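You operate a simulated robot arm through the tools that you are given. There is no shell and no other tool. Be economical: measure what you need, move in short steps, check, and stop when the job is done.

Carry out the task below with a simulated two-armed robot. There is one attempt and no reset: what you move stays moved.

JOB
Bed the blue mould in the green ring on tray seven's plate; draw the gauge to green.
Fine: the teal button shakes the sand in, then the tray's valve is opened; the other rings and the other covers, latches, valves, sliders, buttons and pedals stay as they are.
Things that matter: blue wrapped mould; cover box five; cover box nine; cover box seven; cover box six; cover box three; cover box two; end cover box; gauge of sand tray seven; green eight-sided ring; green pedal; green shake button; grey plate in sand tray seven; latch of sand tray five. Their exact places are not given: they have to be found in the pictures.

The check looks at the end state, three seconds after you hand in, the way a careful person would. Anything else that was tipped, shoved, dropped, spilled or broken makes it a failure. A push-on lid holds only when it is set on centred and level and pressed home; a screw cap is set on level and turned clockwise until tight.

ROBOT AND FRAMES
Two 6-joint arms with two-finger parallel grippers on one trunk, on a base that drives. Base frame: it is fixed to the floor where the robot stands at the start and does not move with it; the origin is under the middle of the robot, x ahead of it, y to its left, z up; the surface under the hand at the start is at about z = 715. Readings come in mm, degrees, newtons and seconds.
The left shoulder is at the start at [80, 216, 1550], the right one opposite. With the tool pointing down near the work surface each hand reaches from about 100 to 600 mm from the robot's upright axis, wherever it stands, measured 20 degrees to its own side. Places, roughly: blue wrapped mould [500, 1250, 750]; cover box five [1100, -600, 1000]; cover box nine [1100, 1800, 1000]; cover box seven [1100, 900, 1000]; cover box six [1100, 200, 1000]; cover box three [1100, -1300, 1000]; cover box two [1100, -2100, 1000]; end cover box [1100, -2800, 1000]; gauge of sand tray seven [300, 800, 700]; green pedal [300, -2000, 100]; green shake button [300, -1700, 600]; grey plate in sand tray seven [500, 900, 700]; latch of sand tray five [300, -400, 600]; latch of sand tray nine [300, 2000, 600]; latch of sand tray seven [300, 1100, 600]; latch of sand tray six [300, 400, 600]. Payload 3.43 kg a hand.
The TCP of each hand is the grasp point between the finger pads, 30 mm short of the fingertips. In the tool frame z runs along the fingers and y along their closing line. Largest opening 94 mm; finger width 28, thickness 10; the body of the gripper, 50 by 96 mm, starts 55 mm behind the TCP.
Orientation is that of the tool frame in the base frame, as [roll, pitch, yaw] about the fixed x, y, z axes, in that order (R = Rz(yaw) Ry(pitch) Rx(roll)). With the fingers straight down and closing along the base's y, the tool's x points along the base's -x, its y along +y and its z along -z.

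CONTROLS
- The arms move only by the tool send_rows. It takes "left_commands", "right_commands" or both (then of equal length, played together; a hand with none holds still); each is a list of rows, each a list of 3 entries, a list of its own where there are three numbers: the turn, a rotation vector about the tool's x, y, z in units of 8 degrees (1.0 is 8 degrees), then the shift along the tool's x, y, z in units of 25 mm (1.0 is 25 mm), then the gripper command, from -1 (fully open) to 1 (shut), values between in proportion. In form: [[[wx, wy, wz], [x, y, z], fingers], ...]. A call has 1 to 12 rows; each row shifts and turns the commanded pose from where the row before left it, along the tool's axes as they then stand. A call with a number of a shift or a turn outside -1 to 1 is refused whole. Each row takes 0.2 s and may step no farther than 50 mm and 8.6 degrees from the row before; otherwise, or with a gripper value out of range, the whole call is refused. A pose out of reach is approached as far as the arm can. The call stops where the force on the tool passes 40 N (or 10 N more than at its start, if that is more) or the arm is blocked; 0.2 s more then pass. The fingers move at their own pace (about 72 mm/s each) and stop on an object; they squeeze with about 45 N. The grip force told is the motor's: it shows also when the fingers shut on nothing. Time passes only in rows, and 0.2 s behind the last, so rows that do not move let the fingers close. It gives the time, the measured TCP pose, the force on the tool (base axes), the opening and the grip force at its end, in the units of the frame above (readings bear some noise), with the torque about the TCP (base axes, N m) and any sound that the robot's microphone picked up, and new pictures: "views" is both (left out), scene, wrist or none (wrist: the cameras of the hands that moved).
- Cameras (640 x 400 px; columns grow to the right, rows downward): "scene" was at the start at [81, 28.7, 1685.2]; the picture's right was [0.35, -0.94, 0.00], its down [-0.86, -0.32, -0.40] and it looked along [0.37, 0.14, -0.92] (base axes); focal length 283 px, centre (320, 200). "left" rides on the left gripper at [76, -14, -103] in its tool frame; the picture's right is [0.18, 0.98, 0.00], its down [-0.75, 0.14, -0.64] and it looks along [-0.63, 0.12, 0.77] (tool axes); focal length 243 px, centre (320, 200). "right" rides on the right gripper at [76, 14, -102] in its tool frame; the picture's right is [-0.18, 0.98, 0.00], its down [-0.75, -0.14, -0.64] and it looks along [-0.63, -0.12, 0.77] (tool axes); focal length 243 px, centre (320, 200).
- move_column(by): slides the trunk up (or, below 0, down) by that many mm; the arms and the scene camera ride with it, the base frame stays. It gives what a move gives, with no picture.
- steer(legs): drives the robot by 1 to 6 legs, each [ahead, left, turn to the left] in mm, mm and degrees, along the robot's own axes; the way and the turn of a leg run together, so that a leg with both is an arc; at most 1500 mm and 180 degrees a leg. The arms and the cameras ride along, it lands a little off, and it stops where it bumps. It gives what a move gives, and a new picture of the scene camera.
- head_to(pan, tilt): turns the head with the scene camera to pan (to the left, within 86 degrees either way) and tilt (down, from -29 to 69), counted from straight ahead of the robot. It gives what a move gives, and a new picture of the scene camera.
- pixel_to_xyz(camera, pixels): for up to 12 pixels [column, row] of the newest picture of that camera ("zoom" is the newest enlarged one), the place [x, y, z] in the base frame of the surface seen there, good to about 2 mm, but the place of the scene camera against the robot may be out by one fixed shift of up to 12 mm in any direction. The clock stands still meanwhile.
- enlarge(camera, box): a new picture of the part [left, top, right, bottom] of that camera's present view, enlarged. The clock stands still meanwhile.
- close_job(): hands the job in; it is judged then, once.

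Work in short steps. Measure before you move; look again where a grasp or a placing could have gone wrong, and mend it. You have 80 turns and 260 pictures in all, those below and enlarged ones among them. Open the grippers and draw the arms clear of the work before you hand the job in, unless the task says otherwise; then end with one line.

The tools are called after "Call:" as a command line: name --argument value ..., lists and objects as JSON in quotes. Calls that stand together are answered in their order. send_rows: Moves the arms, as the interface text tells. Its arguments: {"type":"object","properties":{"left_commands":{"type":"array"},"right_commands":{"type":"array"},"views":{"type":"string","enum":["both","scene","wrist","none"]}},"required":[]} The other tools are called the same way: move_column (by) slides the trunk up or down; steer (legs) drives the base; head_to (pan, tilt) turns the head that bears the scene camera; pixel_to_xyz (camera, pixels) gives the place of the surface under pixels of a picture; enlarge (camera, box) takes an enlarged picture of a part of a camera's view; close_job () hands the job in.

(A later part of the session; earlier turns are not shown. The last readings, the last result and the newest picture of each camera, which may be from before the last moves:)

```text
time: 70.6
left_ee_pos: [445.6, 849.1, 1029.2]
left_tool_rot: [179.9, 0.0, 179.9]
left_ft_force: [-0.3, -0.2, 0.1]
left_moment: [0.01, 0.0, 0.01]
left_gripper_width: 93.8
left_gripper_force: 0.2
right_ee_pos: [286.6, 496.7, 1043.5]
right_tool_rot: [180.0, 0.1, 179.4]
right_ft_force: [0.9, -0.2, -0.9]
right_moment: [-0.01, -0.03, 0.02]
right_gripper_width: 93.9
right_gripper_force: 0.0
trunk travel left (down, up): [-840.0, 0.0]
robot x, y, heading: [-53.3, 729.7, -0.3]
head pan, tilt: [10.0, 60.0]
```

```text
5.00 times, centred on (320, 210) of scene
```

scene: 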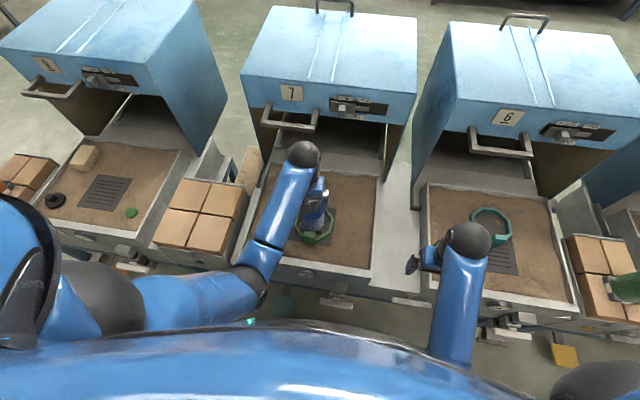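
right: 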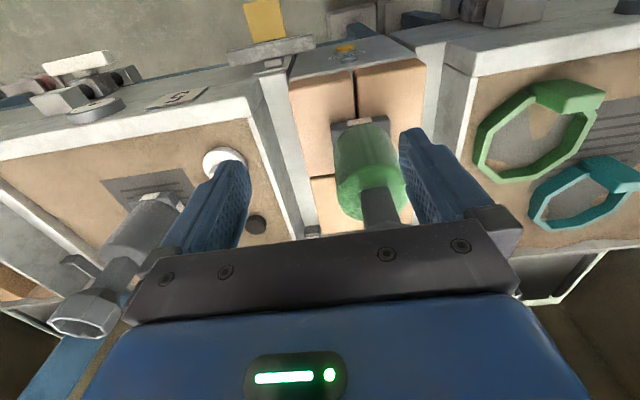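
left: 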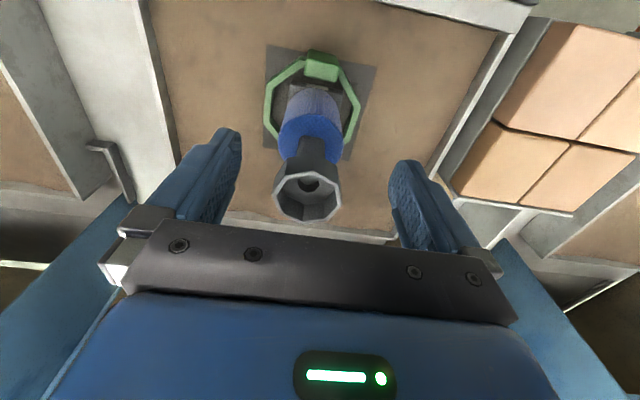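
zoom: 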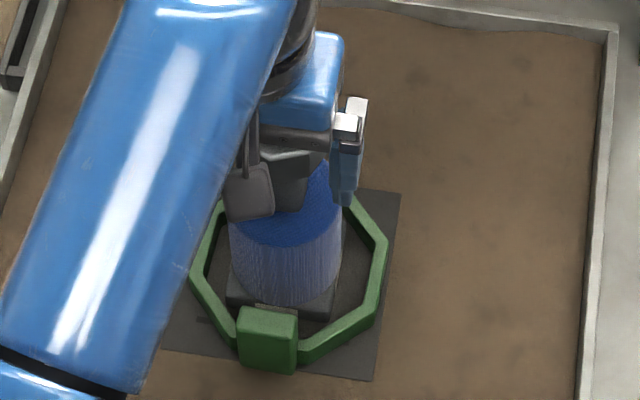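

The mould stands square in the ring. Now the teal button: I back off and drive left in front of it, then pitch the closed left hand forward.

Call:
steer --legs '[[-150, 0, 0], [0, 440, 0.4]]'

Call:
send_rows --left_commands '[[[0, 0, 0], [0.8, 0, 0], 1], [[0, 0, 0], [0.8, 0, 0], 1], [[0, 0, 0], [0.8, 0, 0], 1], [[0, -1, 0], [0, 0, 0], 1], [[0, -1, 0], [0, 0, 0], 1], [[0, -1, 0], [0, 0, 0], 1], [[0, -1, 0], [0, 0, 0], 1], [[0, -1, 0], [0, 0, 0], 1], [[0, -1, 0], [0, 0, 0], 1], [[0, -1, 0], [0, 0, 0], 1]]'

```text
time: 74.3
left_ee_pos: [294.6, 1288.7, 1028.3]
left_tool_rot: [179.8, -0.1, -179.5]
left_ft_force: [0.2, -0.1, -0.1]
left_moment: [0.02, -0.02, 0.0]
left_gripper_width: 93.9
left_gripper_force: 0.0
right_ee_pos: [141.0, 936.3, 1042.8]
right_tool_rot: [179.9, -0.1, -179.9]
right_ft_force: [0.1, 0.3, 0.1]
right_moment: [0.0, -0.05, 0.04]
right_gripper_width: 94.1
right_gripper_force: 0.1
trunk travel left (down, up): [-840.0, 0.0]
robot x, y, heading: [-201.0, 1170.9, 0.4]
head pan, tilt: [10.0, 60.0]
```

scene: 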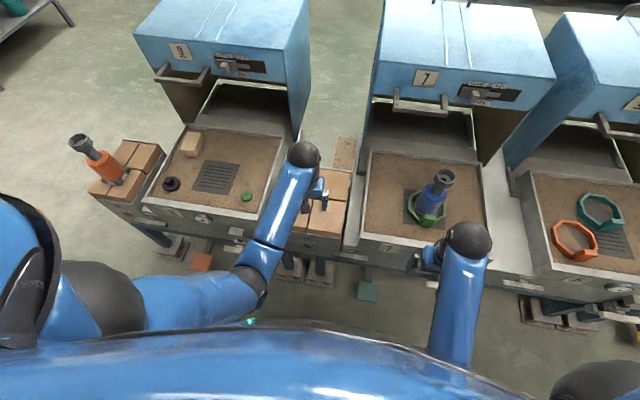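

```text
time: 76.5
left_ee_pos: [233.4, 1290.0, 1027.6]
left_tool_rot: [180.0, 56.1, -179.5]
left_ft_force: [-1.4, 0.4, -0.2]
left_moment: [0.01, 0.0, 0.03]
left_gripper_width: 0.0
left_gripper_force: 32.5
right_ee_pos: [140.5, 937.4, 1043.5]
right_tool_rot: [179.9, 0.1, -179.9]
right_ft_force: [0.5, -0.2, -1.2]
right_moment: [0.01, 0.02, 0.02]
right_gripper_width: 93.7
right_gripper_force: 0.0
trunk travel left (down, up): [-840.0, 0.0]
robot x, y, heading: [-206.0, 1168.6, 0.1]
head pan, tilt: [10.0, 60.0]
```

scene: 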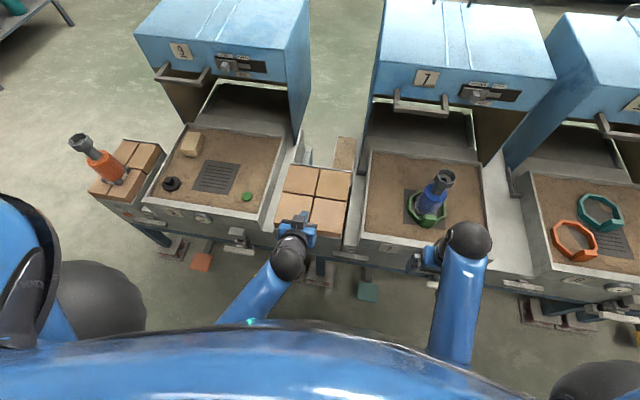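
left: 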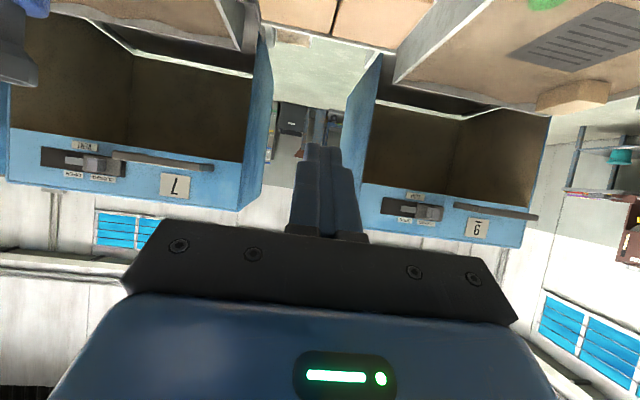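

Fingers point forward-down. I lower the trunk 420 mm so the fingertips come level with the button.

Call:
move_column --by -420

Call:
head_to --pan 15 --tilt 50

Call:
send_rows --left_commands '[[[0, 0, 0], [0, 0, 0], 1]]' --views "wrist"

```text
refused: -420 is not a number from -400 to 400
```

```text
time: 77.2
left_ee_pos: [234.2, 1291.5, 1027.3]
left_tool_rot: [179.9, 55.9, -179.6]
left_ft_force: [-0.1, 0.1, 0.1]
left_moment: [0.0, -0.02, 0.0]
left_gripper_width: 0.0
left_gripper_force: 32.7
right_ee_pos: [141.2, 938.4, 1042.5]
right_tool_rot: [-180.0, 0.0, -179.9]
right_ft_force: [-0.3, -0.1, 0.0]
right_moment: [0.01, -0.02, 0.0]
right_gripper_width: 93.8
right_gripper_force: 0.0
trunk travel left (down, up): [-840.0, 0.0]
robot x, y, heading: [-206.4, 1170.2, 0.5]
head pan, tilt: [15.0, 50.0]
```

scene: 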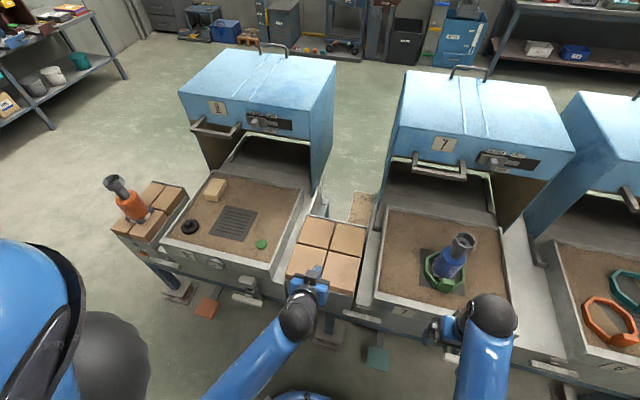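

```text
time: 77.6
left_ee_pos: [234.3, 1290.3, 1028.2]
left_tool_rot: [179.8, 56.0, -179.5]
left_ft_force: [-0.1, 0.0, 0.7]
left_moment: [0.02, -0.02, 0.01]
left_gripper_width: 0.0
left_gripper_force: 33.4
right_ee_pos: [140.2, 937.4, 1042.1]
right_tool_rot: [-180.0, 0.0, -179.9]
right_ft_force: [0.2, 0.7, 0.0]
right_moment: [-0.01, -0.02, -0.02]
right_gripper_width: 94.1
right_gripper_force: 0.1
trunk travel left (down, up): [-840.0, 0.0]
robot x, y, heading: [-207.4, 1166.8, 0.4]
head pan, tilt: [15.0, 50.0]
```

left: 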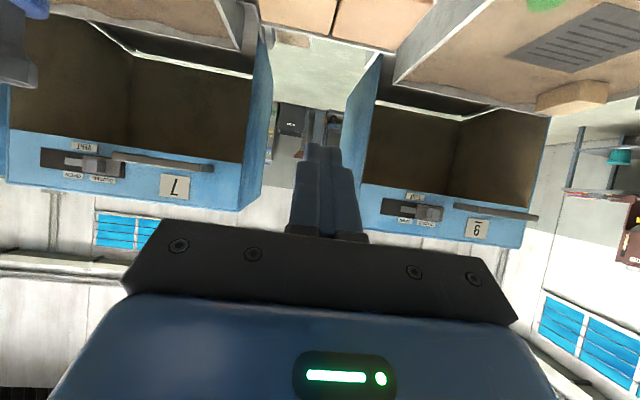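

The limit is 400 per call; I lower by 400.

Call:
move_column --by -400

Call:
head_to --pan 15 --tilt 50

Call:
send_rows --left_commands '[[[0, 0, 0], [0, 0, 0], 1]]' --views "wrist"

```text
time: 81.4
left_ee_pos: [234.3, 1289.4, 628.8]
left_tool_rot: [179.8, 55.9, -179.5]
left_ft_force: [0.4, 0.7, 0.0]
left_moment: [0.0, 0.0, 0.01]
left_gripper_width: 0.0
left_gripper_force: 33.5
right_ee_pos: [140.2, 937.5, 643.0]
right_tool_rot: [-179.9, -0.1, -180.0]
right_ft_force: [-0.1, -0.4, 0.7]
right_moment: [0.01, 0.0, 0.05]
right_gripper_width: 94.1
right_gripper_force: 0.0
trunk travel left (down, up): [-440.0, 400.0]
robot x, y, heading: [-205.7, 1170.2, 0.1]
head pan, tilt: [15.0, 50.0]
```

```text
time: 82.0
left_ee_pos: [234.6, 1290.0, 627.7]
left_tool_rot: [179.9, 55.8, -179.4]
left_ft_force: [0.2, 0.6, 0.4]
left_moment: [0.0, -0.03, 0.01]
left_gripper_width: 0.0
left_gripper_force: 32.8
right_ee_pos: [141.0, 936.7, 643.2]
right_tool_rot: [180.0, 0.0, -180.0]
right_ft_force: [-0.2, -0.2, 1.2]
right_moment: [-0.03, -0.02, -0.03]
right_gripper_width: 94.3
right_gripper_force: 0.1
trunk travel left (down, up): [-440.0, 400.0]
robot x, y, heading: [-201.0, 1169.2, 0.3]
head pan, tilt: [15.0, 50.0]
```

scene: 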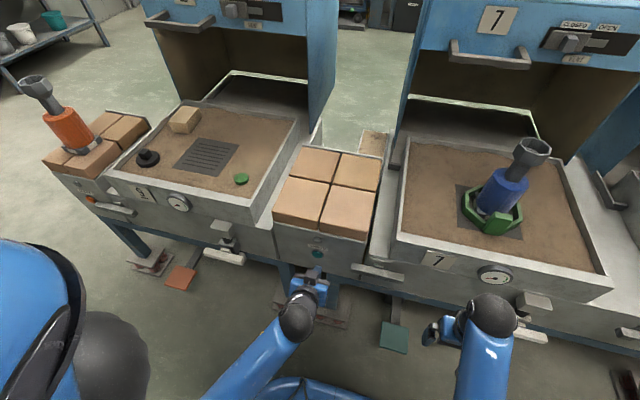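

```text
time: 82.4
left_ee_pos: [234.0, 1290.2, 626.4]
left_tool_rot: [179.9, 55.9, -179.5]
left_ft_force: [0.7, 0.3, -0.2]
left_moment: [-0.02, 0.01, 0.03]
left_gripper_width: 0.0
left_gripper_force: 32.6
right_ee_pos: [141.8, 937.3, 642.3]
right_tool_rot: [-180.0, 0.0, -179.9]
right_ft_force: [-0.1, 0.5, -0.1]
right_moment: [-0.01, -0.01, 0.01]
right_gripper_width: 94.2
right_gripper_force: 0.1
trunk travel left (down, up): [-440.0, 400.0]
robot x, y, heading: [-205.1, 1167.3, 0.4]
head pan, tilt: [15.0, 50.0]
```

left: 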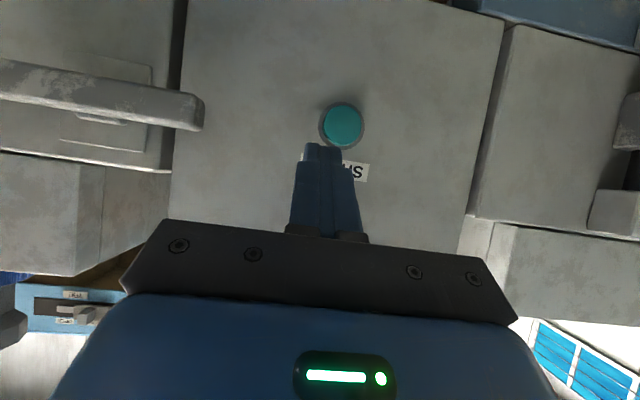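

The button shows at (342,124) of the left picture. I measure it and the tips, and zoom at the gauge, latch and front.

Call:
pixel_to_xyz --camera "left" --pixels '[[342, 124], [330, 124], [356, 124], [342, 108], [380, 124], [325, 150], [190, 110], [360, 172]]'

Call:
enlarge --camera "scene" --box '[336, 220, 576, 370]'

Call:
enlarge --camera "scene" --box '[384, 60, 640, 220]'

```text
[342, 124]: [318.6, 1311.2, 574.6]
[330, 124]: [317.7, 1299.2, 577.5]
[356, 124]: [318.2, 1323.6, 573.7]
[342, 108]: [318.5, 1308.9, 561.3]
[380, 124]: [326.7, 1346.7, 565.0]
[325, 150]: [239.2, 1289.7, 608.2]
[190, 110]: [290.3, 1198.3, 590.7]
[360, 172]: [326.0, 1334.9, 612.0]
```

```text
2.67 times, centred on (456, 295) of scene
```

zoom: 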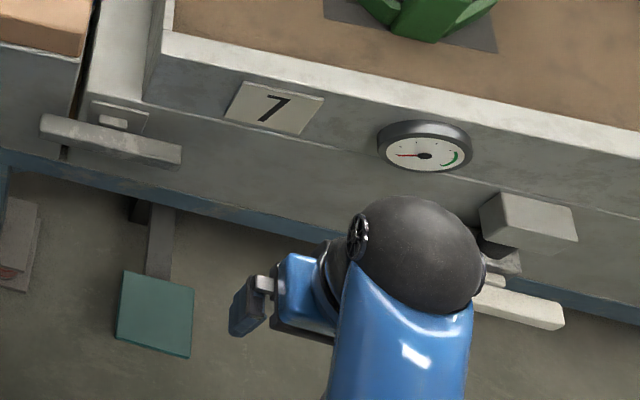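

```text
2.50 times, centred on (512, 140) of scene
```

zoom: 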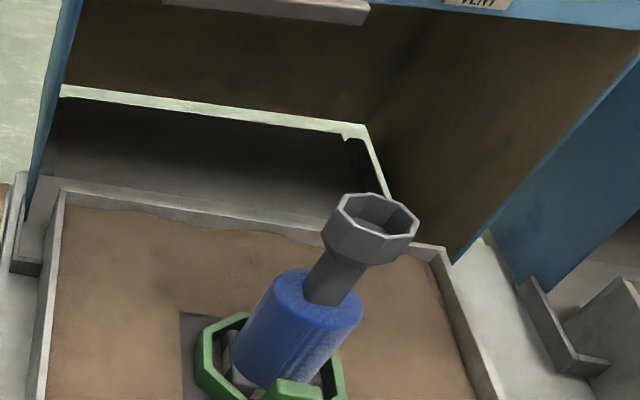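

Button face at (318, 1311, 575). The tip's leading edge is about TCP+(33,0,−5), so I lower/shift to TCP (279, 1311, 580), just short of the button.

Call:
send_rows --left_commands '[[[0, 0, 0], [0.78, 0.42, 0.53], 1], [[0, 0, 0], [0.78, 0.42, 0.53], 1], [[0, 0, 0], [-0.49, 0, 0.73], 1], [[0, 0, 0], [-0.45, 0, 0.66], 1], [[0, 0, 0], [0, 0, 0], 1]]' --views "wrist"

```text
time: 83.6
left_ee_pos: [275.4, 1310.2, 580.2]
left_tool_rot: [179.9, 56.0, -179.6]
left_ft_force: [-0.3, 0.9, -0.4]
left_moment: [0.02, -0.02, 0.02]
left_gripper_width: 0.1
left_gripper_force: 32.7
right_ee_pos: [140.9, 937.5, 643.6]
right_tool_rot: [-179.9, 0.0, -179.8]
right_ft_force: [0.1, -0.2, 0.0]
right_moment: [-0.01, 0.02, -0.01]
right_gripper_width: 94.1
right_gripper_force: 0.2
trunk travel left (down, up): [-440.0, 400.0]
robot x, y, heading: [-208.3, 1170.2, -0.0]
head pan, tilt: [15.0, 50.0]
```

left: 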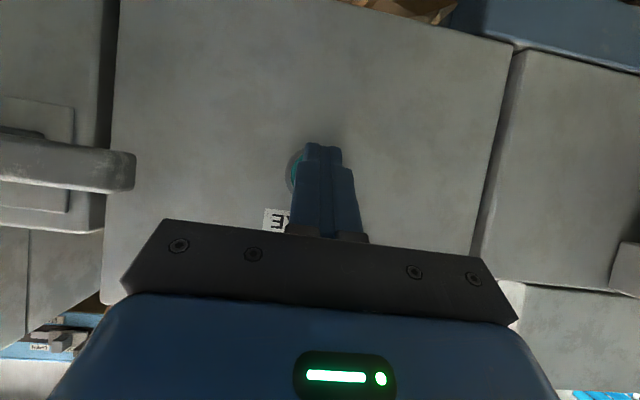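

Part of the button shows left of the finger; I check its place.

Call:
pixel_to_xyz --camera "left" --pixels '[[294, 172], [290, 172], [310, 150], [323, 150], [340, 150], [297, 158]]'

Call:
enlarge --camera "left" --box '[260, 120, 388, 240]'

```text
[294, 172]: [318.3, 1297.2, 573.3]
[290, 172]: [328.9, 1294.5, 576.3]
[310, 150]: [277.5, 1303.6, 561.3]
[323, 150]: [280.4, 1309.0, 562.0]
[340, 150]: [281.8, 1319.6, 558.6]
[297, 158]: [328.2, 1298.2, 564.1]
```

```text
3.33 times, centred on (324, 180) of left
```

zoom: 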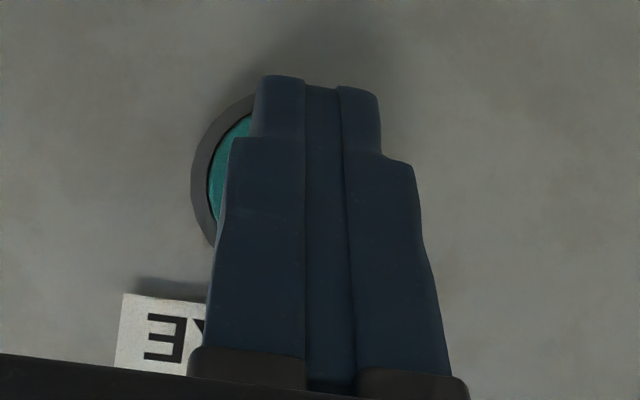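

Aligned. I push forward ~17 mm in small rows, then watch for sound.

Call:
send_rows --left_commands '[[[0, 0, 0], [-0.09, 0, 0.133], 1], [[0, 0, 0], [-0.09, 0, 0.133], 1], [[0, 0, 0], [-0.09, 0, 0.133], 1], [[0, 0, 0], [-0.07, 0, 0.1], 1], [[0, 0, 0], [0, 0, 0], 1]]' --views "scene"

```text
time: 84.8
left_ee_pos: [290.7, 1312.1, 580.3]
left_tool_rot: [179.9, 55.9, -179.5]
left_ft_force: [-2.6, -0.3, 0.0]
left_moment: [0.0, -0.01, 0.01]
left_gripper_width: 0.0
left_gripper_force: 33.2
right_ee_pos: [140.9, 937.4, 643.2]
right_tool_rot: [179.9, 0.1, -179.9]
right_ft_force: [-0.1, -0.7, 0.2]
right_moment: [0.03, -0.02, -0.03]
right_gripper_width: 94.0
right_gripper_force: 0.1
trunk travel left (down, up): [-440.0, 400.0]
robot x, y, heading: [-202.2, 1164.1, 0.4]
head pan, tilt: [15.0, 50.0]
heard: click
```

scene: 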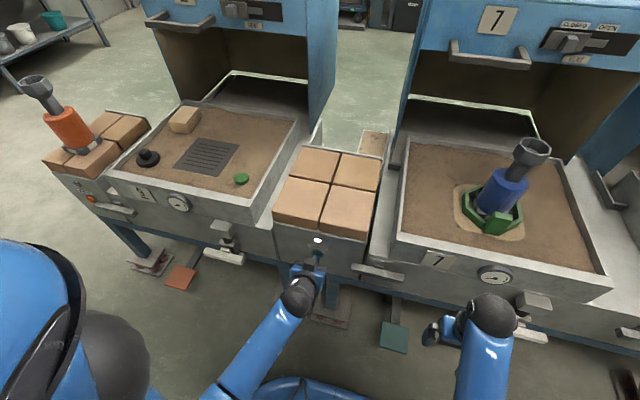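

A click, the lamp lit, and sand moved around the ring. I retract and look closely.

Call:
send_rows --left_commands '[[[0, 0, 0], [0.3, 0, -0.45], 1], [[0, 0, 0], [0.5, 0, -0.75], 1], [[0, 0, 0], [0.5, 0, -0.75], 1]]' --views "scene"

Call:
enlarge --camera "scene" --box '[432, 120, 576, 250]'

Call:
enlarge --camera "scene" --box '[336, 230, 560, 370]'

```text
time: 85.6
left_ee_pos: [230.4, 1311.0, 581.3]
left_tool_rot: [180.0, 56.0, -179.6]
left_ft_force: [0.4, 0.5, -0.8]
left_moment: [-0.02, -0.03, 0.02]
left_gripper_width: 0.0
left_gripper_force: 32.9
right_ee_pos: [140.0, 936.9, 643.0]
right_tool_rot: [179.9, 0.0, -179.9]
right_ft_force: [-0.5, 0.8, 0.2]
right_moment: [0.02, 0.02, -0.01]
right_gripper_width: 94.0
right_gripper_force: 0.1
trunk travel left (down, up): [-440.0, 400.0]
robot x, y, heading: [-208.8, 1167.3, 0.3]
head pan, tilt: [15.0, 50.0]
```

scene: 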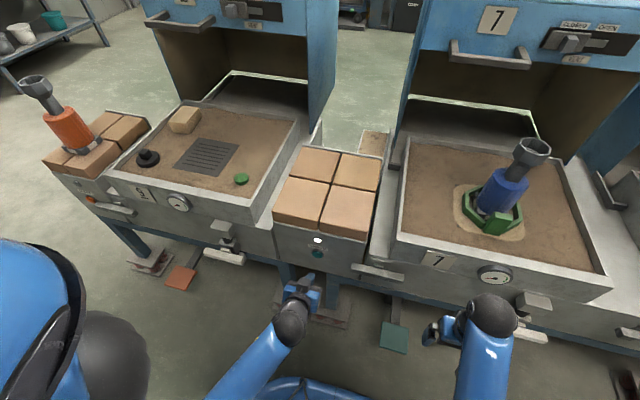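

```text
3.08 times, centred on (504, 185) of scene
```

zoom: 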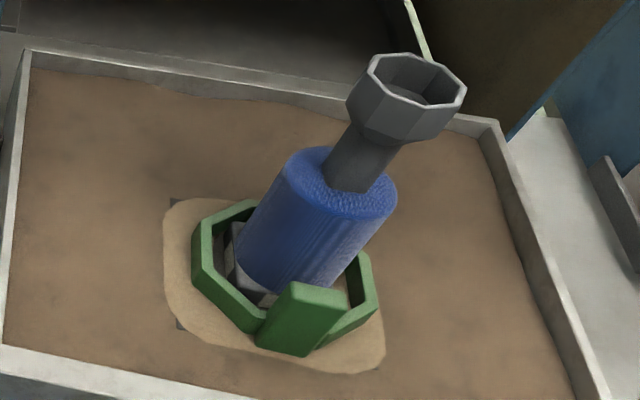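

```text
2.86 times, centred on (448, 300) of scene
```

zoom: 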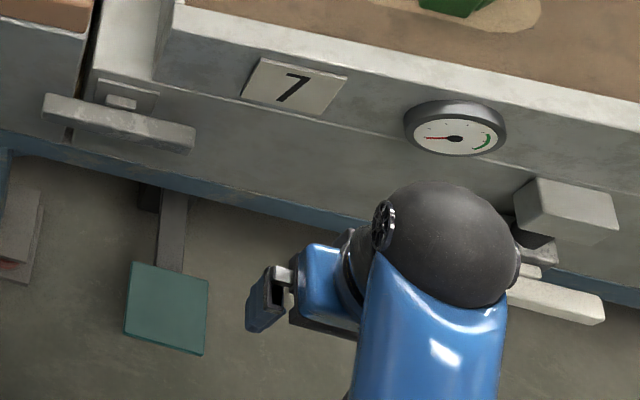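

Sand has bedded the mould. Now the valve: I back off, drive right so the left wrist camera faces it.

Call:
steer --legs '[[-150, 0, -0.3], [0, -570, 0]]'

Call:
send_rows --left_commands '[[[0, 0, 0], [0, 0, 0], 1]]' --views "wrist"

Call:
enlarge --camera "left" --box '[200, 0, 440, 150]'

```text
time: 89.8
left_ee_pos: [74.4, 742.0, 580.0]
left_tool_rot: [179.9, 56.0, -179.9]
left_ft_force: [0.1, 0.2, -0.9]
left_moment: [0.03, 0.04, 0.0]
left_gripper_width: 0.0
left_gripper_force: 32.6
right_ee_pos: [-16.8, 369.2, 643.0]
right_tool_rot: [-180.0, 0.0, 179.9]
right_ft_force: [-0.3, 0.2, 0.5]
right_moment: [-0.01, 0.01, 0.0]
right_gripper_width: 94.0
right_gripper_force: 0.1
trunk travel left (down, up): [-440.0, 400.0]
robot x, y, heading: [-362.2, 598.2, 0.1]
head pan, tilt: [15.0, 50.0]
```

scene: 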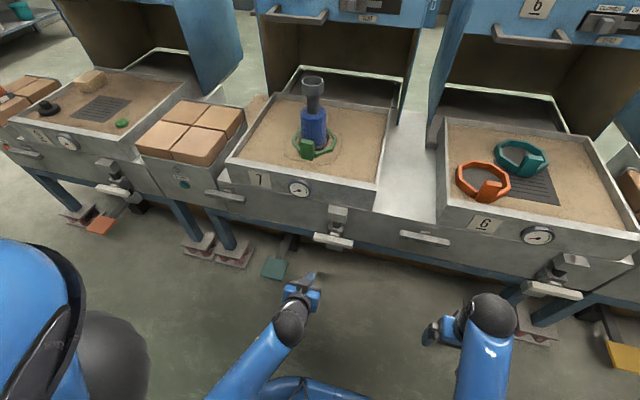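

```text
time: 90.2
left_ee_pos: [74.7, 742.0, 581.3]
left_tool_rot: [179.9, 55.9, -179.8]
left_ft_force: [0.2, -1.0, 0.5]
left_moment: [0.02, 0.0, 0.02]
left_gripper_width: 0.1
left_gripper_force: 33.1
right_ee_pos: [-16.4, 370.1, 643.1]
right_tool_rot: [-179.9, 0.0, 179.7]
right_ft_force: [-0.9, -0.4, 0.2]
right_moment: [-0.03, -0.02, -0.01]
right_gripper_width: 94.3
right_gripper_force: 0.0
trunk travel left (down, up): [-440.0, 400.0]
robot x, y, heading: [-357.7, 598.3, -0.0]
head pan, tilt: [15.0, 50.0]
```

left: 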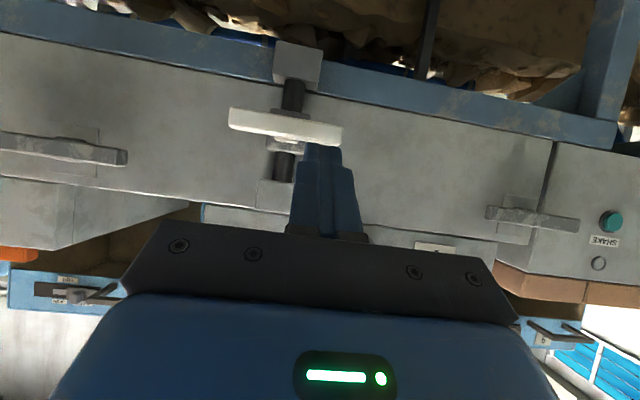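

```text
2.67 times, centred on (320, 75) of left
```

zoom: 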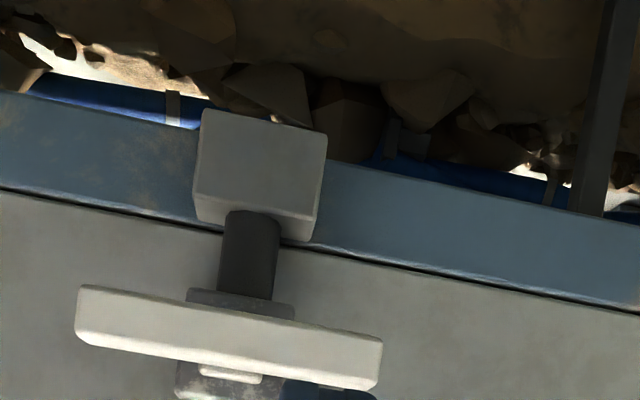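

The pipe runs vertically and the lever lies across it: closed. I measure lever ends and hub, and zoom the gauge.

Call:
pixel_to_xyz --camera "left" --pixels '[[234, 117], [338, 132], [286, 125], [260, 120], [312, 129], [286, 140], [294, 92], [296, 65], [283, 165], [350, 100], [234, 124], [338, 143]]'

Call:
enlarge --camera "scene" --box '[264, 160, 384, 260]'

```text
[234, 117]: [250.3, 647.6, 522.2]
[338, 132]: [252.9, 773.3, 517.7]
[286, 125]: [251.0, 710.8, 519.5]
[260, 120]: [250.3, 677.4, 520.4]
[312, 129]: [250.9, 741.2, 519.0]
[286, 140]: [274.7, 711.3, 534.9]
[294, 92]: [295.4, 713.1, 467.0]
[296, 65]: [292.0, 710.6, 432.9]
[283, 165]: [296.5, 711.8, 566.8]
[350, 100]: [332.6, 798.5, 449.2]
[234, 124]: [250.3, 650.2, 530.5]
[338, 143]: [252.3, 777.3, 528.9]
```

```text
4.00 times, centred on (324, 210) of scene
```

zoom: 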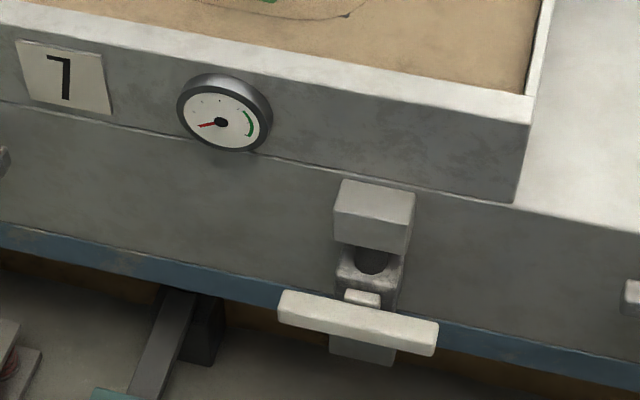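

Lever spans y 645–778 at z≈525, front x 250, hub y≈711. I pitch the closed fingers to horizontal and drive 100 mm nearer.

Call:
send_rows --left_commands '[[[0, -1, 0], [0, 0, 0], 1], [[0, -1, 0], [0, 0, 0], 1], [[0, -1, 0], [0, 0, 0], 1], [[0, -1, 0], [0, 0, 0], 1], [[0, -0.25, 0], [0, 0, 0], 1]]' --views "none"

Call:
steer --legs '[[95, 0, 0]]'

Call:
send_rows --left_commands '[[[0, 0, 0], [0, 0, 0], 1]]' --views "wrist"

```text
time: 91.4
left_ee_pos: [74.5, 740.5, 580.4]
left_tool_rot: [84.2, 90.0, 84.4]
left_ft_force: [0.2, 1.1, -0.5]
left_moment: [-0.02, 0.02, -0.01]
left_gripper_width: 0.1
left_gripper_force: 33.1
right_ee_pos: [-15.6, 369.5, 642.8]
right_tool_rot: [-179.9, 0.0, 179.8]
right_ft_force: [-1.1, -0.2, 0.8]
right_moment: [0.0, -0.05, 0.02]
right_gripper_width: 94.0
right_gripper_force: 0.1
trunk travel left (down, up): [-440.0, 400.0]
robot x, y, heading: [-358.2, 601.3, -0.2]
head pan, tilt: [15.0, 50.0]
```

```text
time: 92.6
left_ee_pos: [170.2, 740.8, 580.7]
left_tool_rot: [152.0, 89.9, 152.2]
left_ft_force: [-0.2, -1.0, -0.2]
left_moment: [-0.02, -0.01, -0.01]
left_gripper_width: 0.0
left_gripper_force: 32.7
right_ee_pos: [78.9, 368.8, 642.4]
right_tool_rot: [180.0, 0.0, 179.9]
right_ft_force: [0.2, -0.3, -0.5]
right_moment: [0.03, 0.0, 0.02]
right_gripper_width: 93.9
right_gripper_force: 0.0
trunk travel left (down, up): [-440.0, 400.0]
robot x, y, heading: [-266.0, 602.2, -0.1]
head pan, tilt: [15.0, 50.0]
```

scene: 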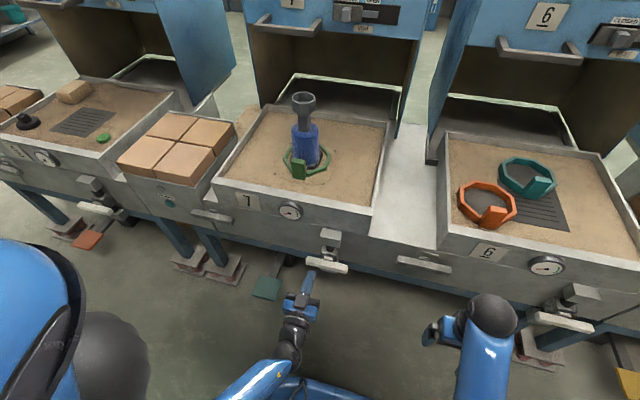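

```text
time: 93.0
left_ee_pos: [169.1, 741.8, 581.4]
left_tool_rot: [115.5, 89.8, 115.8]
left_ft_force: [0.2, 0.7, 0.1]
left_moment: [0.03, -0.01, 0.0]
left_gripper_width: 0.0
left_gripper_force: 33.1
right_ee_pos: [78.6, 368.9, 642.8]
right_tool_rot: [179.9, 0.0, 179.9]
right_ft_force: [-0.4, -0.2, -0.1]
right_moment: [-0.04, -0.01, 0.0]
right_gripper_width: 94.0
right_gripper_force: 0.0
trunk travel left (down, up): [-440.0, 400.0]
robot x, y, heading: [-264.4, 600.3, 0.1]
head pan, tilt: [15.0, 50.0]
```

left: 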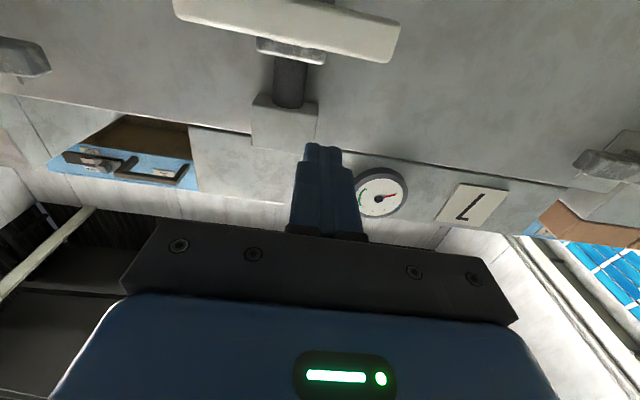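

Fingers are horizontal. I move the tip over the lever's left end: TCP to (238, 763, 560).

Call:
send_rows --left_commands '[[[0, 0, 0], [0.28, 0.28, 0.92], 1], [[0, 0, 0], [0.28, 0.28, 0.92], 1], [[0, 0, 0], [0.28, 0.28, 0.92], 1], [[0, 0, 0], [0, 0, 0], 1]]' --views "both"

Call:
enlarge --camera "scene" --box '[264, 190, 384, 310]'

```text
time: 94.0
left_ee_pos: [238.6, 763.7, 560.3]
left_tool_rot: [154.8, 89.9, 155.2]
left_ft_force: [0.5, -0.4, 0.2]
left_moment: [-0.02, -0.01, 0.01]
left_gripper_width: 0.0
left_gripper_force: 32.9
right_ee_pos: [78.6, 369.6, 642.0]
right_tool_rot: [-179.9, 0.0, 180.0]
right_ft_force: [-0.2, 0.1, -0.2]
right_moment: [0.0, 0.0, -0.02]
right_gripper_width: 94.0
right_gripper_force: 0.0
trunk travel left (down, up): [-440.0, 400.0]
robot x, y, heading: [-264.9, 599.7, -0.2]
head pan, tilt: [15.0, 50.0]
```

scene: 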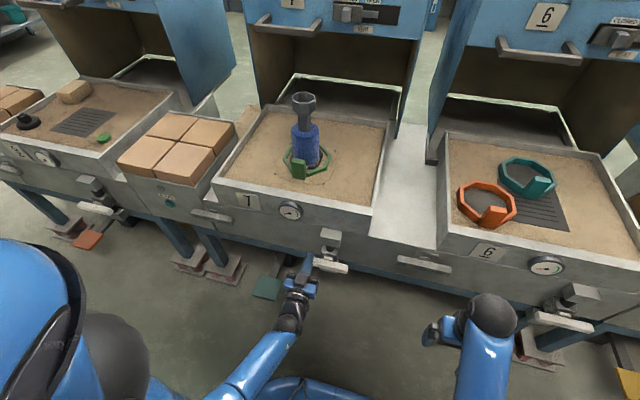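
left: 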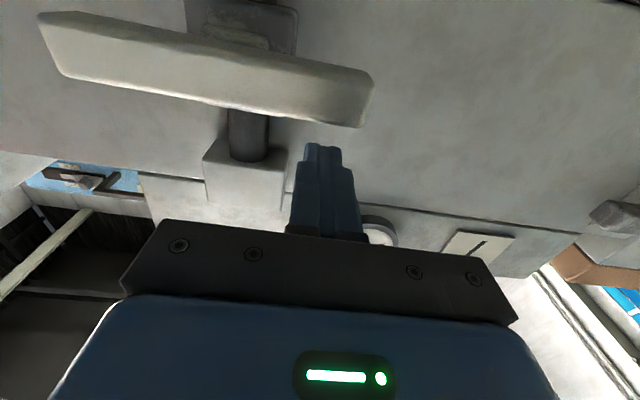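

```text
3.33 times, centred on (324, 250) of scene
```

zoom: 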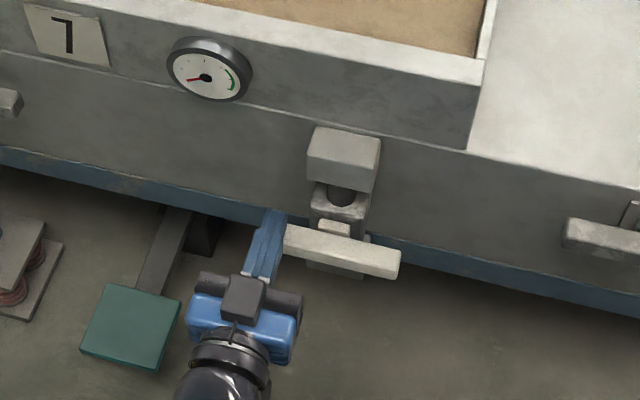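

I push the left end down along the arc to about 30° first and check the response.

Call:
send_rows --left_commands '[[[0, 0, 0], [0.52, -0.08, 0], 1], [[0, 0, 0], [0.24, 0.08, 0], 1], [[0, 0, 0], [0.24, 0.08, 0], 1], [[0, 0, 0], [0.28, 0.03, 0], 1], [[0, 0, 0], [0.28, 0.03, 0], 1], [[0, 0, 0], [0, 0, 0], 1]]' --views "both"

```text
time: 95.4
left_ee_pos: [240.6, 766.4, 521.4]
left_tool_rot: [149.7, 89.9, 150.0]
left_ft_force: [-0.4, -0.4, 1.2]
left_moment: [-0.02, -0.05, -0.04]
left_gripper_width: 0.0
left_gripper_force: 33.7
right_ee_pos: [79.6, 369.4, 643.8]
right_tool_rot: [180.0, 0.1, -180.0]
right_ft_force: [-0.7, -0.9, -0.1]
right_moment: [-0.03, 0.01, 0.01]
right_gripper_width: 94.2
right_gripper_force: 0.0
trunk travel left (down, up): [-440.0, 400.0]
robot x, y, heading: [-266.0, 602.7, 0.2]
head pan, tilt: [15.0, 50.0]
```

scene: 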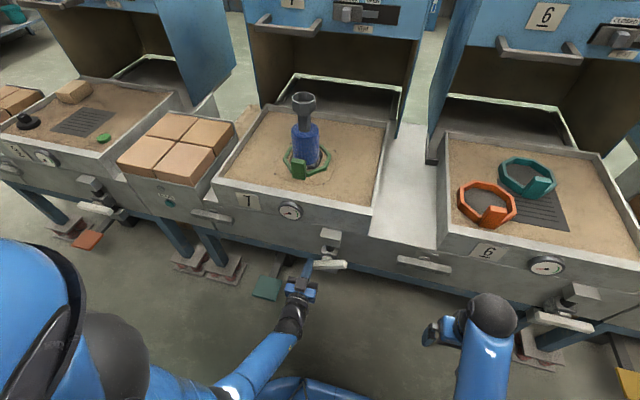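
left: 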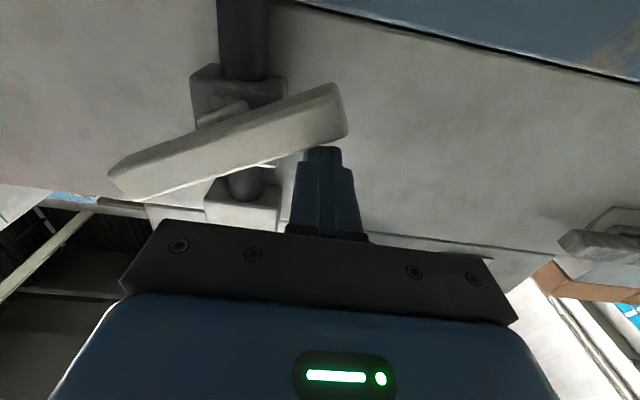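

The lever turns easily. I continue along the arc to 90°.

Call:
send_rows --left_commands '[[[0, 0, 0], [0.29, -0.06, 0], 1], [[0, 0, 0], [0.29, -0.06, 0], 1], [[0, 0, 0], [0.28, -0.15, 0], 1], [[0, 0, 0], [0.28, -0.15, 0], 1], [[0, 0, 0], [0.23, -0.24, 0], 1], [[0, 0, 0], [0.22, -0.24, 0], 1], [[0, 0, 0], [0.14, -0.31, 0], 1], [[0, 0, 0], [0.14, -0.3, 0], 1], [[0, 0, 0], [0, 0, 0], 1]]' --views "both"

Call:
enlarge --camera "scene" --box '[264, 190, 384, 310]'

```text
time: 97.4
left_ee_pos: [238.2, 732.9, 474.7]
left_tool_rot: [-78.7, 89.8, -78.0]
left_ft_force: [1.1, 20.3, 8.1]
left_moment: [-0.32, -0.1, 0.26]
left_gripper_width: 0.0
left_gripper_force: 33.7
right_ee_pos: [79.3, 371.0, 644.0]
right_tool_rot: [-179.9, 0.1, 180.0]
right_ft_force: [0.6, 1.2, -0.2]
right_moment: [0.0, -0.01, -0.04]
right_gripper_width: 93.9
right_gripper_force: 0.1
trunk travel left (down, up): [-440.0, 400.0]
robot x, y, heading: [-263.5, 604.0, -0.1]
head pan, tilt: [15.0, 50.0]
```

scene: 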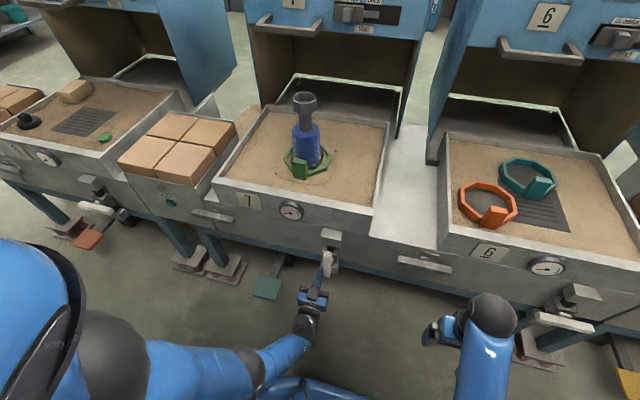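
left: 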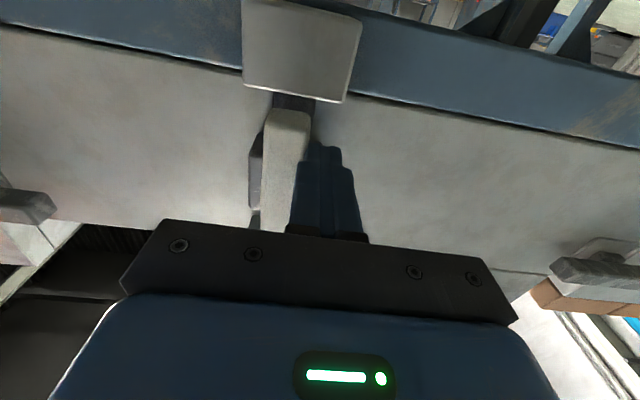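

```text
3.33 times, centred on (324, 250) of scene
```

zoom: 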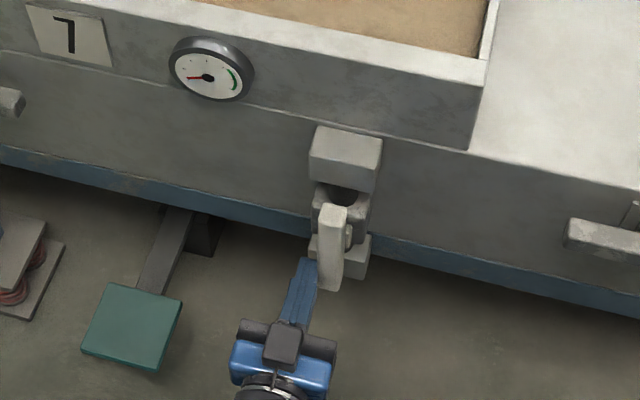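

The lever is vertical against its stop. I draw the finger off to the left and back, and watch the gauge.

Call:
send_rows --left_commands '[[[0, 0, 0], [0, 0.5, 0], 1], [[0, 0, 0], [0, 0.5, -0.5], 1], [[0, 0, 0], [0, 0, -1], 1], [[0, 0, 0], [0, 0, -1], 1], [[0, 0, 0], [0, 0, -1], 1], [[0, 0, 0], [0, 0, 0], 1], [[0, 0, 0], [0, 0, 0], 1], [[0, 0, 0], [0, 0, 0], 1], [[0, 0, 0], [0, 0, 0], 1]]' --views "both"

Call:
enlarge --camera "scene" --box '[264, 190, 384, 310]'

```text
time: 99.4
left_ee_pos: [151.2, 753.2, 474.5]
left_tool_rot: [144.3, 89.9, 144.5]
left_ft_force: [0.0, 0.6, -0.3]
left_moment: [0.01, 0.02, -0.02]
left_gripper_width: 0.1
left_gripper_force: 33.0
right_ee_pos: [79.8, 369.8, 642.4]
right_tool_rot: [180.0, 0.0, -180.0]
right_ft_force: [0.3, 0.7, 0.1]
right_moment: [0.02, 0.01, 0.01]
right_gripper_width: 94.1
right_gripper_force: 0.0
trunk travel left (down, up): [-440.0, 400.0]
robot x, y, heading: [-267.5, 600.4, 0.5]
head pan, tilt: [15.0, 50.0]
```

scene: 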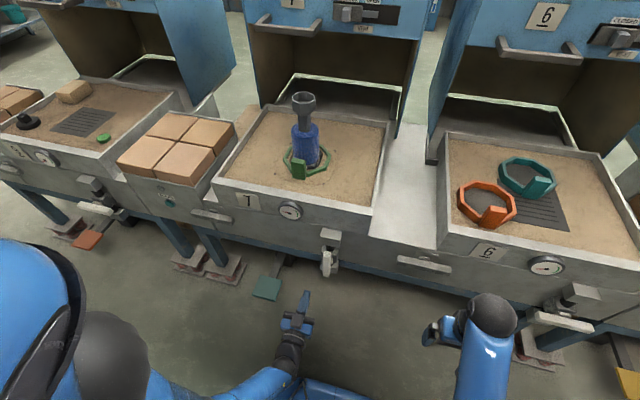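
left: 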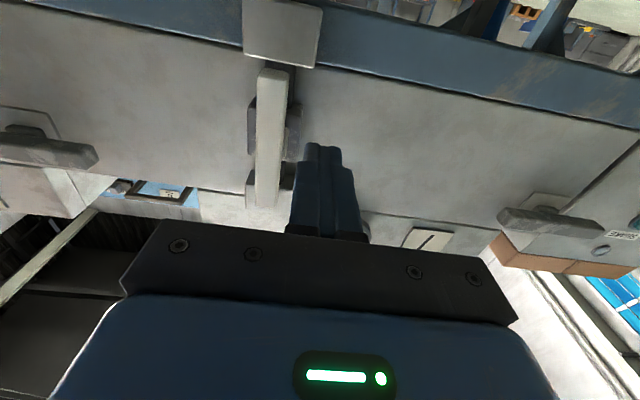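

```text
3.33 times, centred on (324, 250) of scene
```

zoom: 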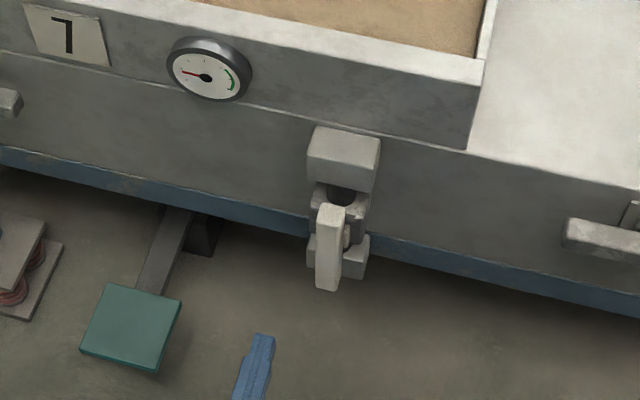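

The needle has begun to rise. I wait to see whether it keeps going, moving the hand further back.

Call:
send_rows --left_commands '[[[0, 0, 0], [0, 0, -0.3], 1], [[0, 0, 0], [0, 0, 0], 1], [[0, 0, 0], [0, 0, 0], 1], [[0, 0, 0], [0, 0, 0], 1], [[0, 0, 0], [0, 0, 0], 1], [[0, 0, 0], [0, 0, 0], 1], [[0, 0, 0], [0, 0, 0], 1], [[0, 0, 0], [0, 0, 0], 1], [[0, 0, 0], [0, 0, 0], 1], [[0, 0, 0], [0, 0, 0], 1], [[0, 0, 0], [0, 0, 0], 1], [[0, 0, 0], [0, 0, 0], 1]]' --views "none"

Call:
enlarge --camera "scene" --box '[264, 190, 336, 235]'

```text
time: 102.0
left_ee_pos: [142.6, 753.4, 474.5]
left_tool_rot: [145.0, 89.9, 145.4]
left_ft_force: [0.2, 0.5, 0.8]
left_moment: [-0.01, 0.0, 0.0]
left_gripper_width: 0.0
left_gripper_force: 33.3
right_ee_pos: [79.2, 370.8, 642.9]
right_tool_rot: [180.0, 0.0, 179.9]
right_ft_force: [0.0, 0.6, -0.5]
right_moment: [0.06, 0.02, 0.0]
right_gripper_width: 94.0
right_gripper_force: 0.0
trunk travel left (down, up): [-440.0, 400.0]
robot x, y, heading: [-265.2, 601.7, 0.1]
head pan, tilt: [15.0, 50.0]
```

```text
8.89 times, centred on (300, 212) of scene
```

zoom: 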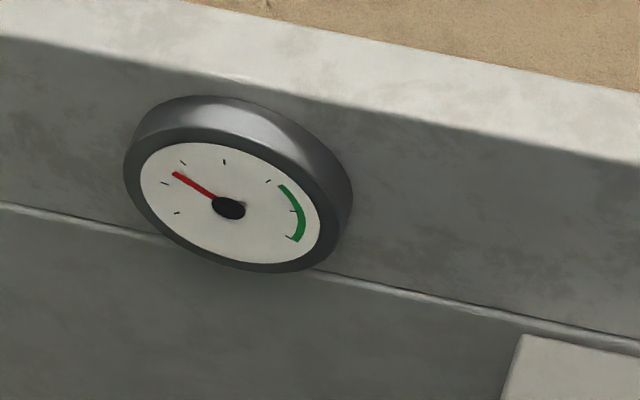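

Still rising. I wait more.

Call:
send_rows --left_commands '[[[0, 0, 0], [0, 0, 0], 1], [[0, 0, 0], [0, 0, 0], 1], [[0, 0, 0], [0, 0, 0], 1], [[0, 0, 0], [0, 0, 0], 1], [[0, 0, 0], [0, 0, 0], 1], [[0, 0, 0], [0, 0, 0], 1], [[0, 0, 0], [0, 0, 0], 1], [[0, 0, 0], [0, 0, 0], 1], [[0, 0, 0], [0, 0, 0], 1], [[0, 0, 0], [0, 0, 0], 1], [[0, 0, 0], [0, 0, 0], 1], [[0, 0, 0], [0, 0, 0], 1]]' --views "none"

Call:
send_rows --left_commands '[[[0, 0, 0], [0, 0, 0], 1], [[0, 0, 0], [0, 0, 0], 1], [[0, 0, 0], [0, 0, 0], 1], [[0, 0, 0], [0, 0, 0], 1], [[0, 0, 0], [0, 0, 0], 1], [[0, 0, 0], [0, 0, 0], 1], [[0, 0, 0], [0, 0, 0], 1], [[0, 0, 0], [0, 0, 0], 1], [[0, 0, 0], [0, 0, 0], 1], [[0, 0, 0], [0, 0, 0], 1], [[0, 0, 0], [0, 0, 0], 1], [[0, 0, 0], [0, 0, 0], 1]]' --views "none"

Call:
enlarge --camera "scene" --box '[264, 190, 336, 235]'

```text
time: 104.6
left_ee_pos: [143.1, 752.8, 474.3]
left_tool_rot: [145.6, 89.8, 145.8]
left_ft_force: [0.3, 0.5, 1.2]
left_moment: [-0.03, -0.02, 0.01]
left_gripper_width: 0.0
left_gripper_force: 32.8
right_ee_pos: [78.6, 370.3, 642.4]
right_tool_rot: [-179.9, 0.0, 179.9]
right_ft_force: [-0.2, -0.8, -0.3]
right_moment: [-0.01, 0.02, 0.01]
right_gripper_width: 93.8
right_gripper_force: 0.1
trunk travel left (down, up): [-440.0, 400.0]
robot x, y, heading: [-265.9, 601.0, 0.0]
head pan, tilt: [15.0, 50.0]
```

```text
time: 107.2
left_ee_pos: [142.4, 753.2, 473.7]
left_tool_rot: [145.5, 89.9, 145.9]
left_ft_force: [0.0, 0.4, 0.4]
left_moment: [-0.02, 0.01, 0.01]
left_gripper_width: 0.0
left_gripper_force: 32.9
right_ee_pos: [78.6, 369.8, 643.4]
right_tool_rot: [179.9, 0.1, 179.9]
right_ft_force: [-0.5, 0.1, -0.1]
right_moment: [-0.02, 0.02, -0.02]
right_gripper_width: 94.1
right_gripper_force: 0.1
trunk travel left (down, up): [-440.0, 400.0]
robot x, y, heading: [-267.0, 604.6, -0.1]
head pan, tilt: [15.0, 50.0]
```

```text
8.89 times, centred on (300, 212) of scene
```

zoom: 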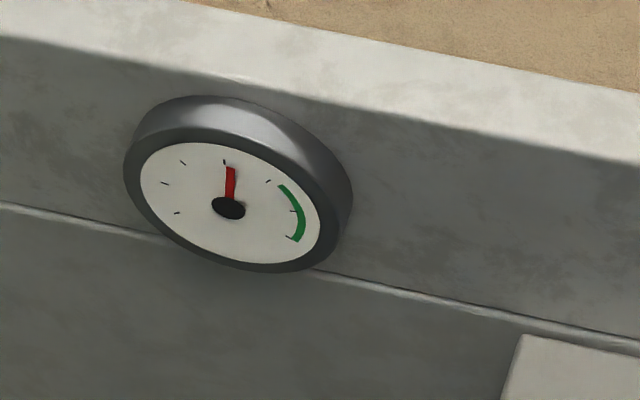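

Rising steadily. I keep waiting, opening the left gripper meanwhile.

Call:
send_rows --left_commands '[[[0, 0, 0], [0, 0, -0.8], 1], [[0, 0, 0], [0, 0, -0.8], -1], [[0, 0, 0], [0, 0, 0], -1], [[0, 0, 0], [0, 0, 0], -1], [[0, 0, 0], [0, 0, 0], -1], [[0, 0, 0], [0, 0, 0], -1], [[0, 0, 0], [0, 0, 0], -1], [[0, 0, 0], [0, 0, 0], -1], [[0, 0, 0], [0, 0, 0], -1], [[0, 0, 0], [0, 0, 0], -1], [[0, 0, 0], [0, 0, 0], -1], [[0, 0, 0], [0, 0, 0], -1]]' --views "none"

Call:
enlarge --camera "scene" --box '[264, 190, 336, 235]'

Call:
send_rows --left_commands '[[[0, 0, 0], [0, 0, 0], -1], [[0, 0, 0], [0, 0, 0], -1], [[0, 0, 0], [0, 0, 0], -1], [[0, 0, 0], [0, 0, 0], -1], [[0, 0, 0], [0, 0, 0], -1], [[0, 0, 0], [0, 0, 0], -1], [[0, 0, 0], [0, 0, 0], -1], [[0, 0, 0], [0, 0, 0], -1], [[0, 0, 0], [0, 0, 0], -1], [[0, 0, 0], [0, 0, 0], -1], [[0, 0, 0], [0, 0, 0], -1], [[0, 0, 0], [0, 0, 0], -1]]' --views "none"

Call:
enlarge --camera "scene" --box '[264, 190, 336, 235]'

```text
time: 109.8
left_ee_pos: [104.1, 752.3, 474.9]
left_tool_rot: [143.9, 89.8, 144.4]
left_ft_force: [-0.3, -0.1, 0.3]
left_moment: [-0.01, 0.01, -0.03]
left_gripper_width: 93.9
left_gripper_force: 0.0
right_ee_pos: [79.3, 370.1, 643.6]
right_tool_rot: [-179.9, 0.0, 179.8]
right_ft_force: [-0.7, -0.7, 0.7]
right_moment: [-0.01, -0.03, -0.02]
right_gripper_width: 94.2
right_gripper_force: 0.0
trunk travel left (down, up): [-440.0, 400.0]
robot x, y, heading: [-266.1, 601.9, -0.1]
head pan, tilt: [15.0, 50.0]
```

```text
8.89 times, centred on (300, 212) of scene
```

zoom: 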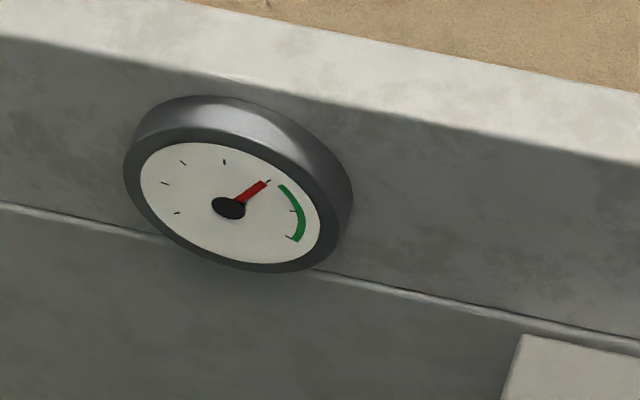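

```text
time: 112.4
left_ee_pos: [103.0, 753.0, 475.0]
left_tool_rot: [143.7, 89.8, 144.1]
left_ft_force: [-0.6, -0.2, 0.2]
left_moment: [0.02, 0.0, -0.01]
left_gripper_width: 94.0
left_gripper_force: 0.1
right_ee_pos: [78.5, 370.5, 643.4]
right_tool_rot: [180.0, -0.1, 180.0]
right_ft_force: [0.3, 0.0, 0.2]
right_moment: [0.02, 0.0, 0.0]
right_gripper_width: 93.9
right_gripper_force: 0.0
trunk travel left (down, up): [-440.0, 400.0]
robot x, y, heading: [-266.2, 596.8, 0.1]
head pan, tilt: [15.0, 50.0]
```

```text
8.89 times, centred on (300, 212) of scene
```

zoom: 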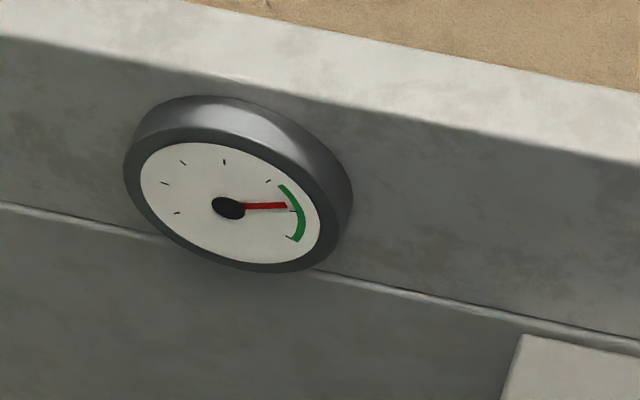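

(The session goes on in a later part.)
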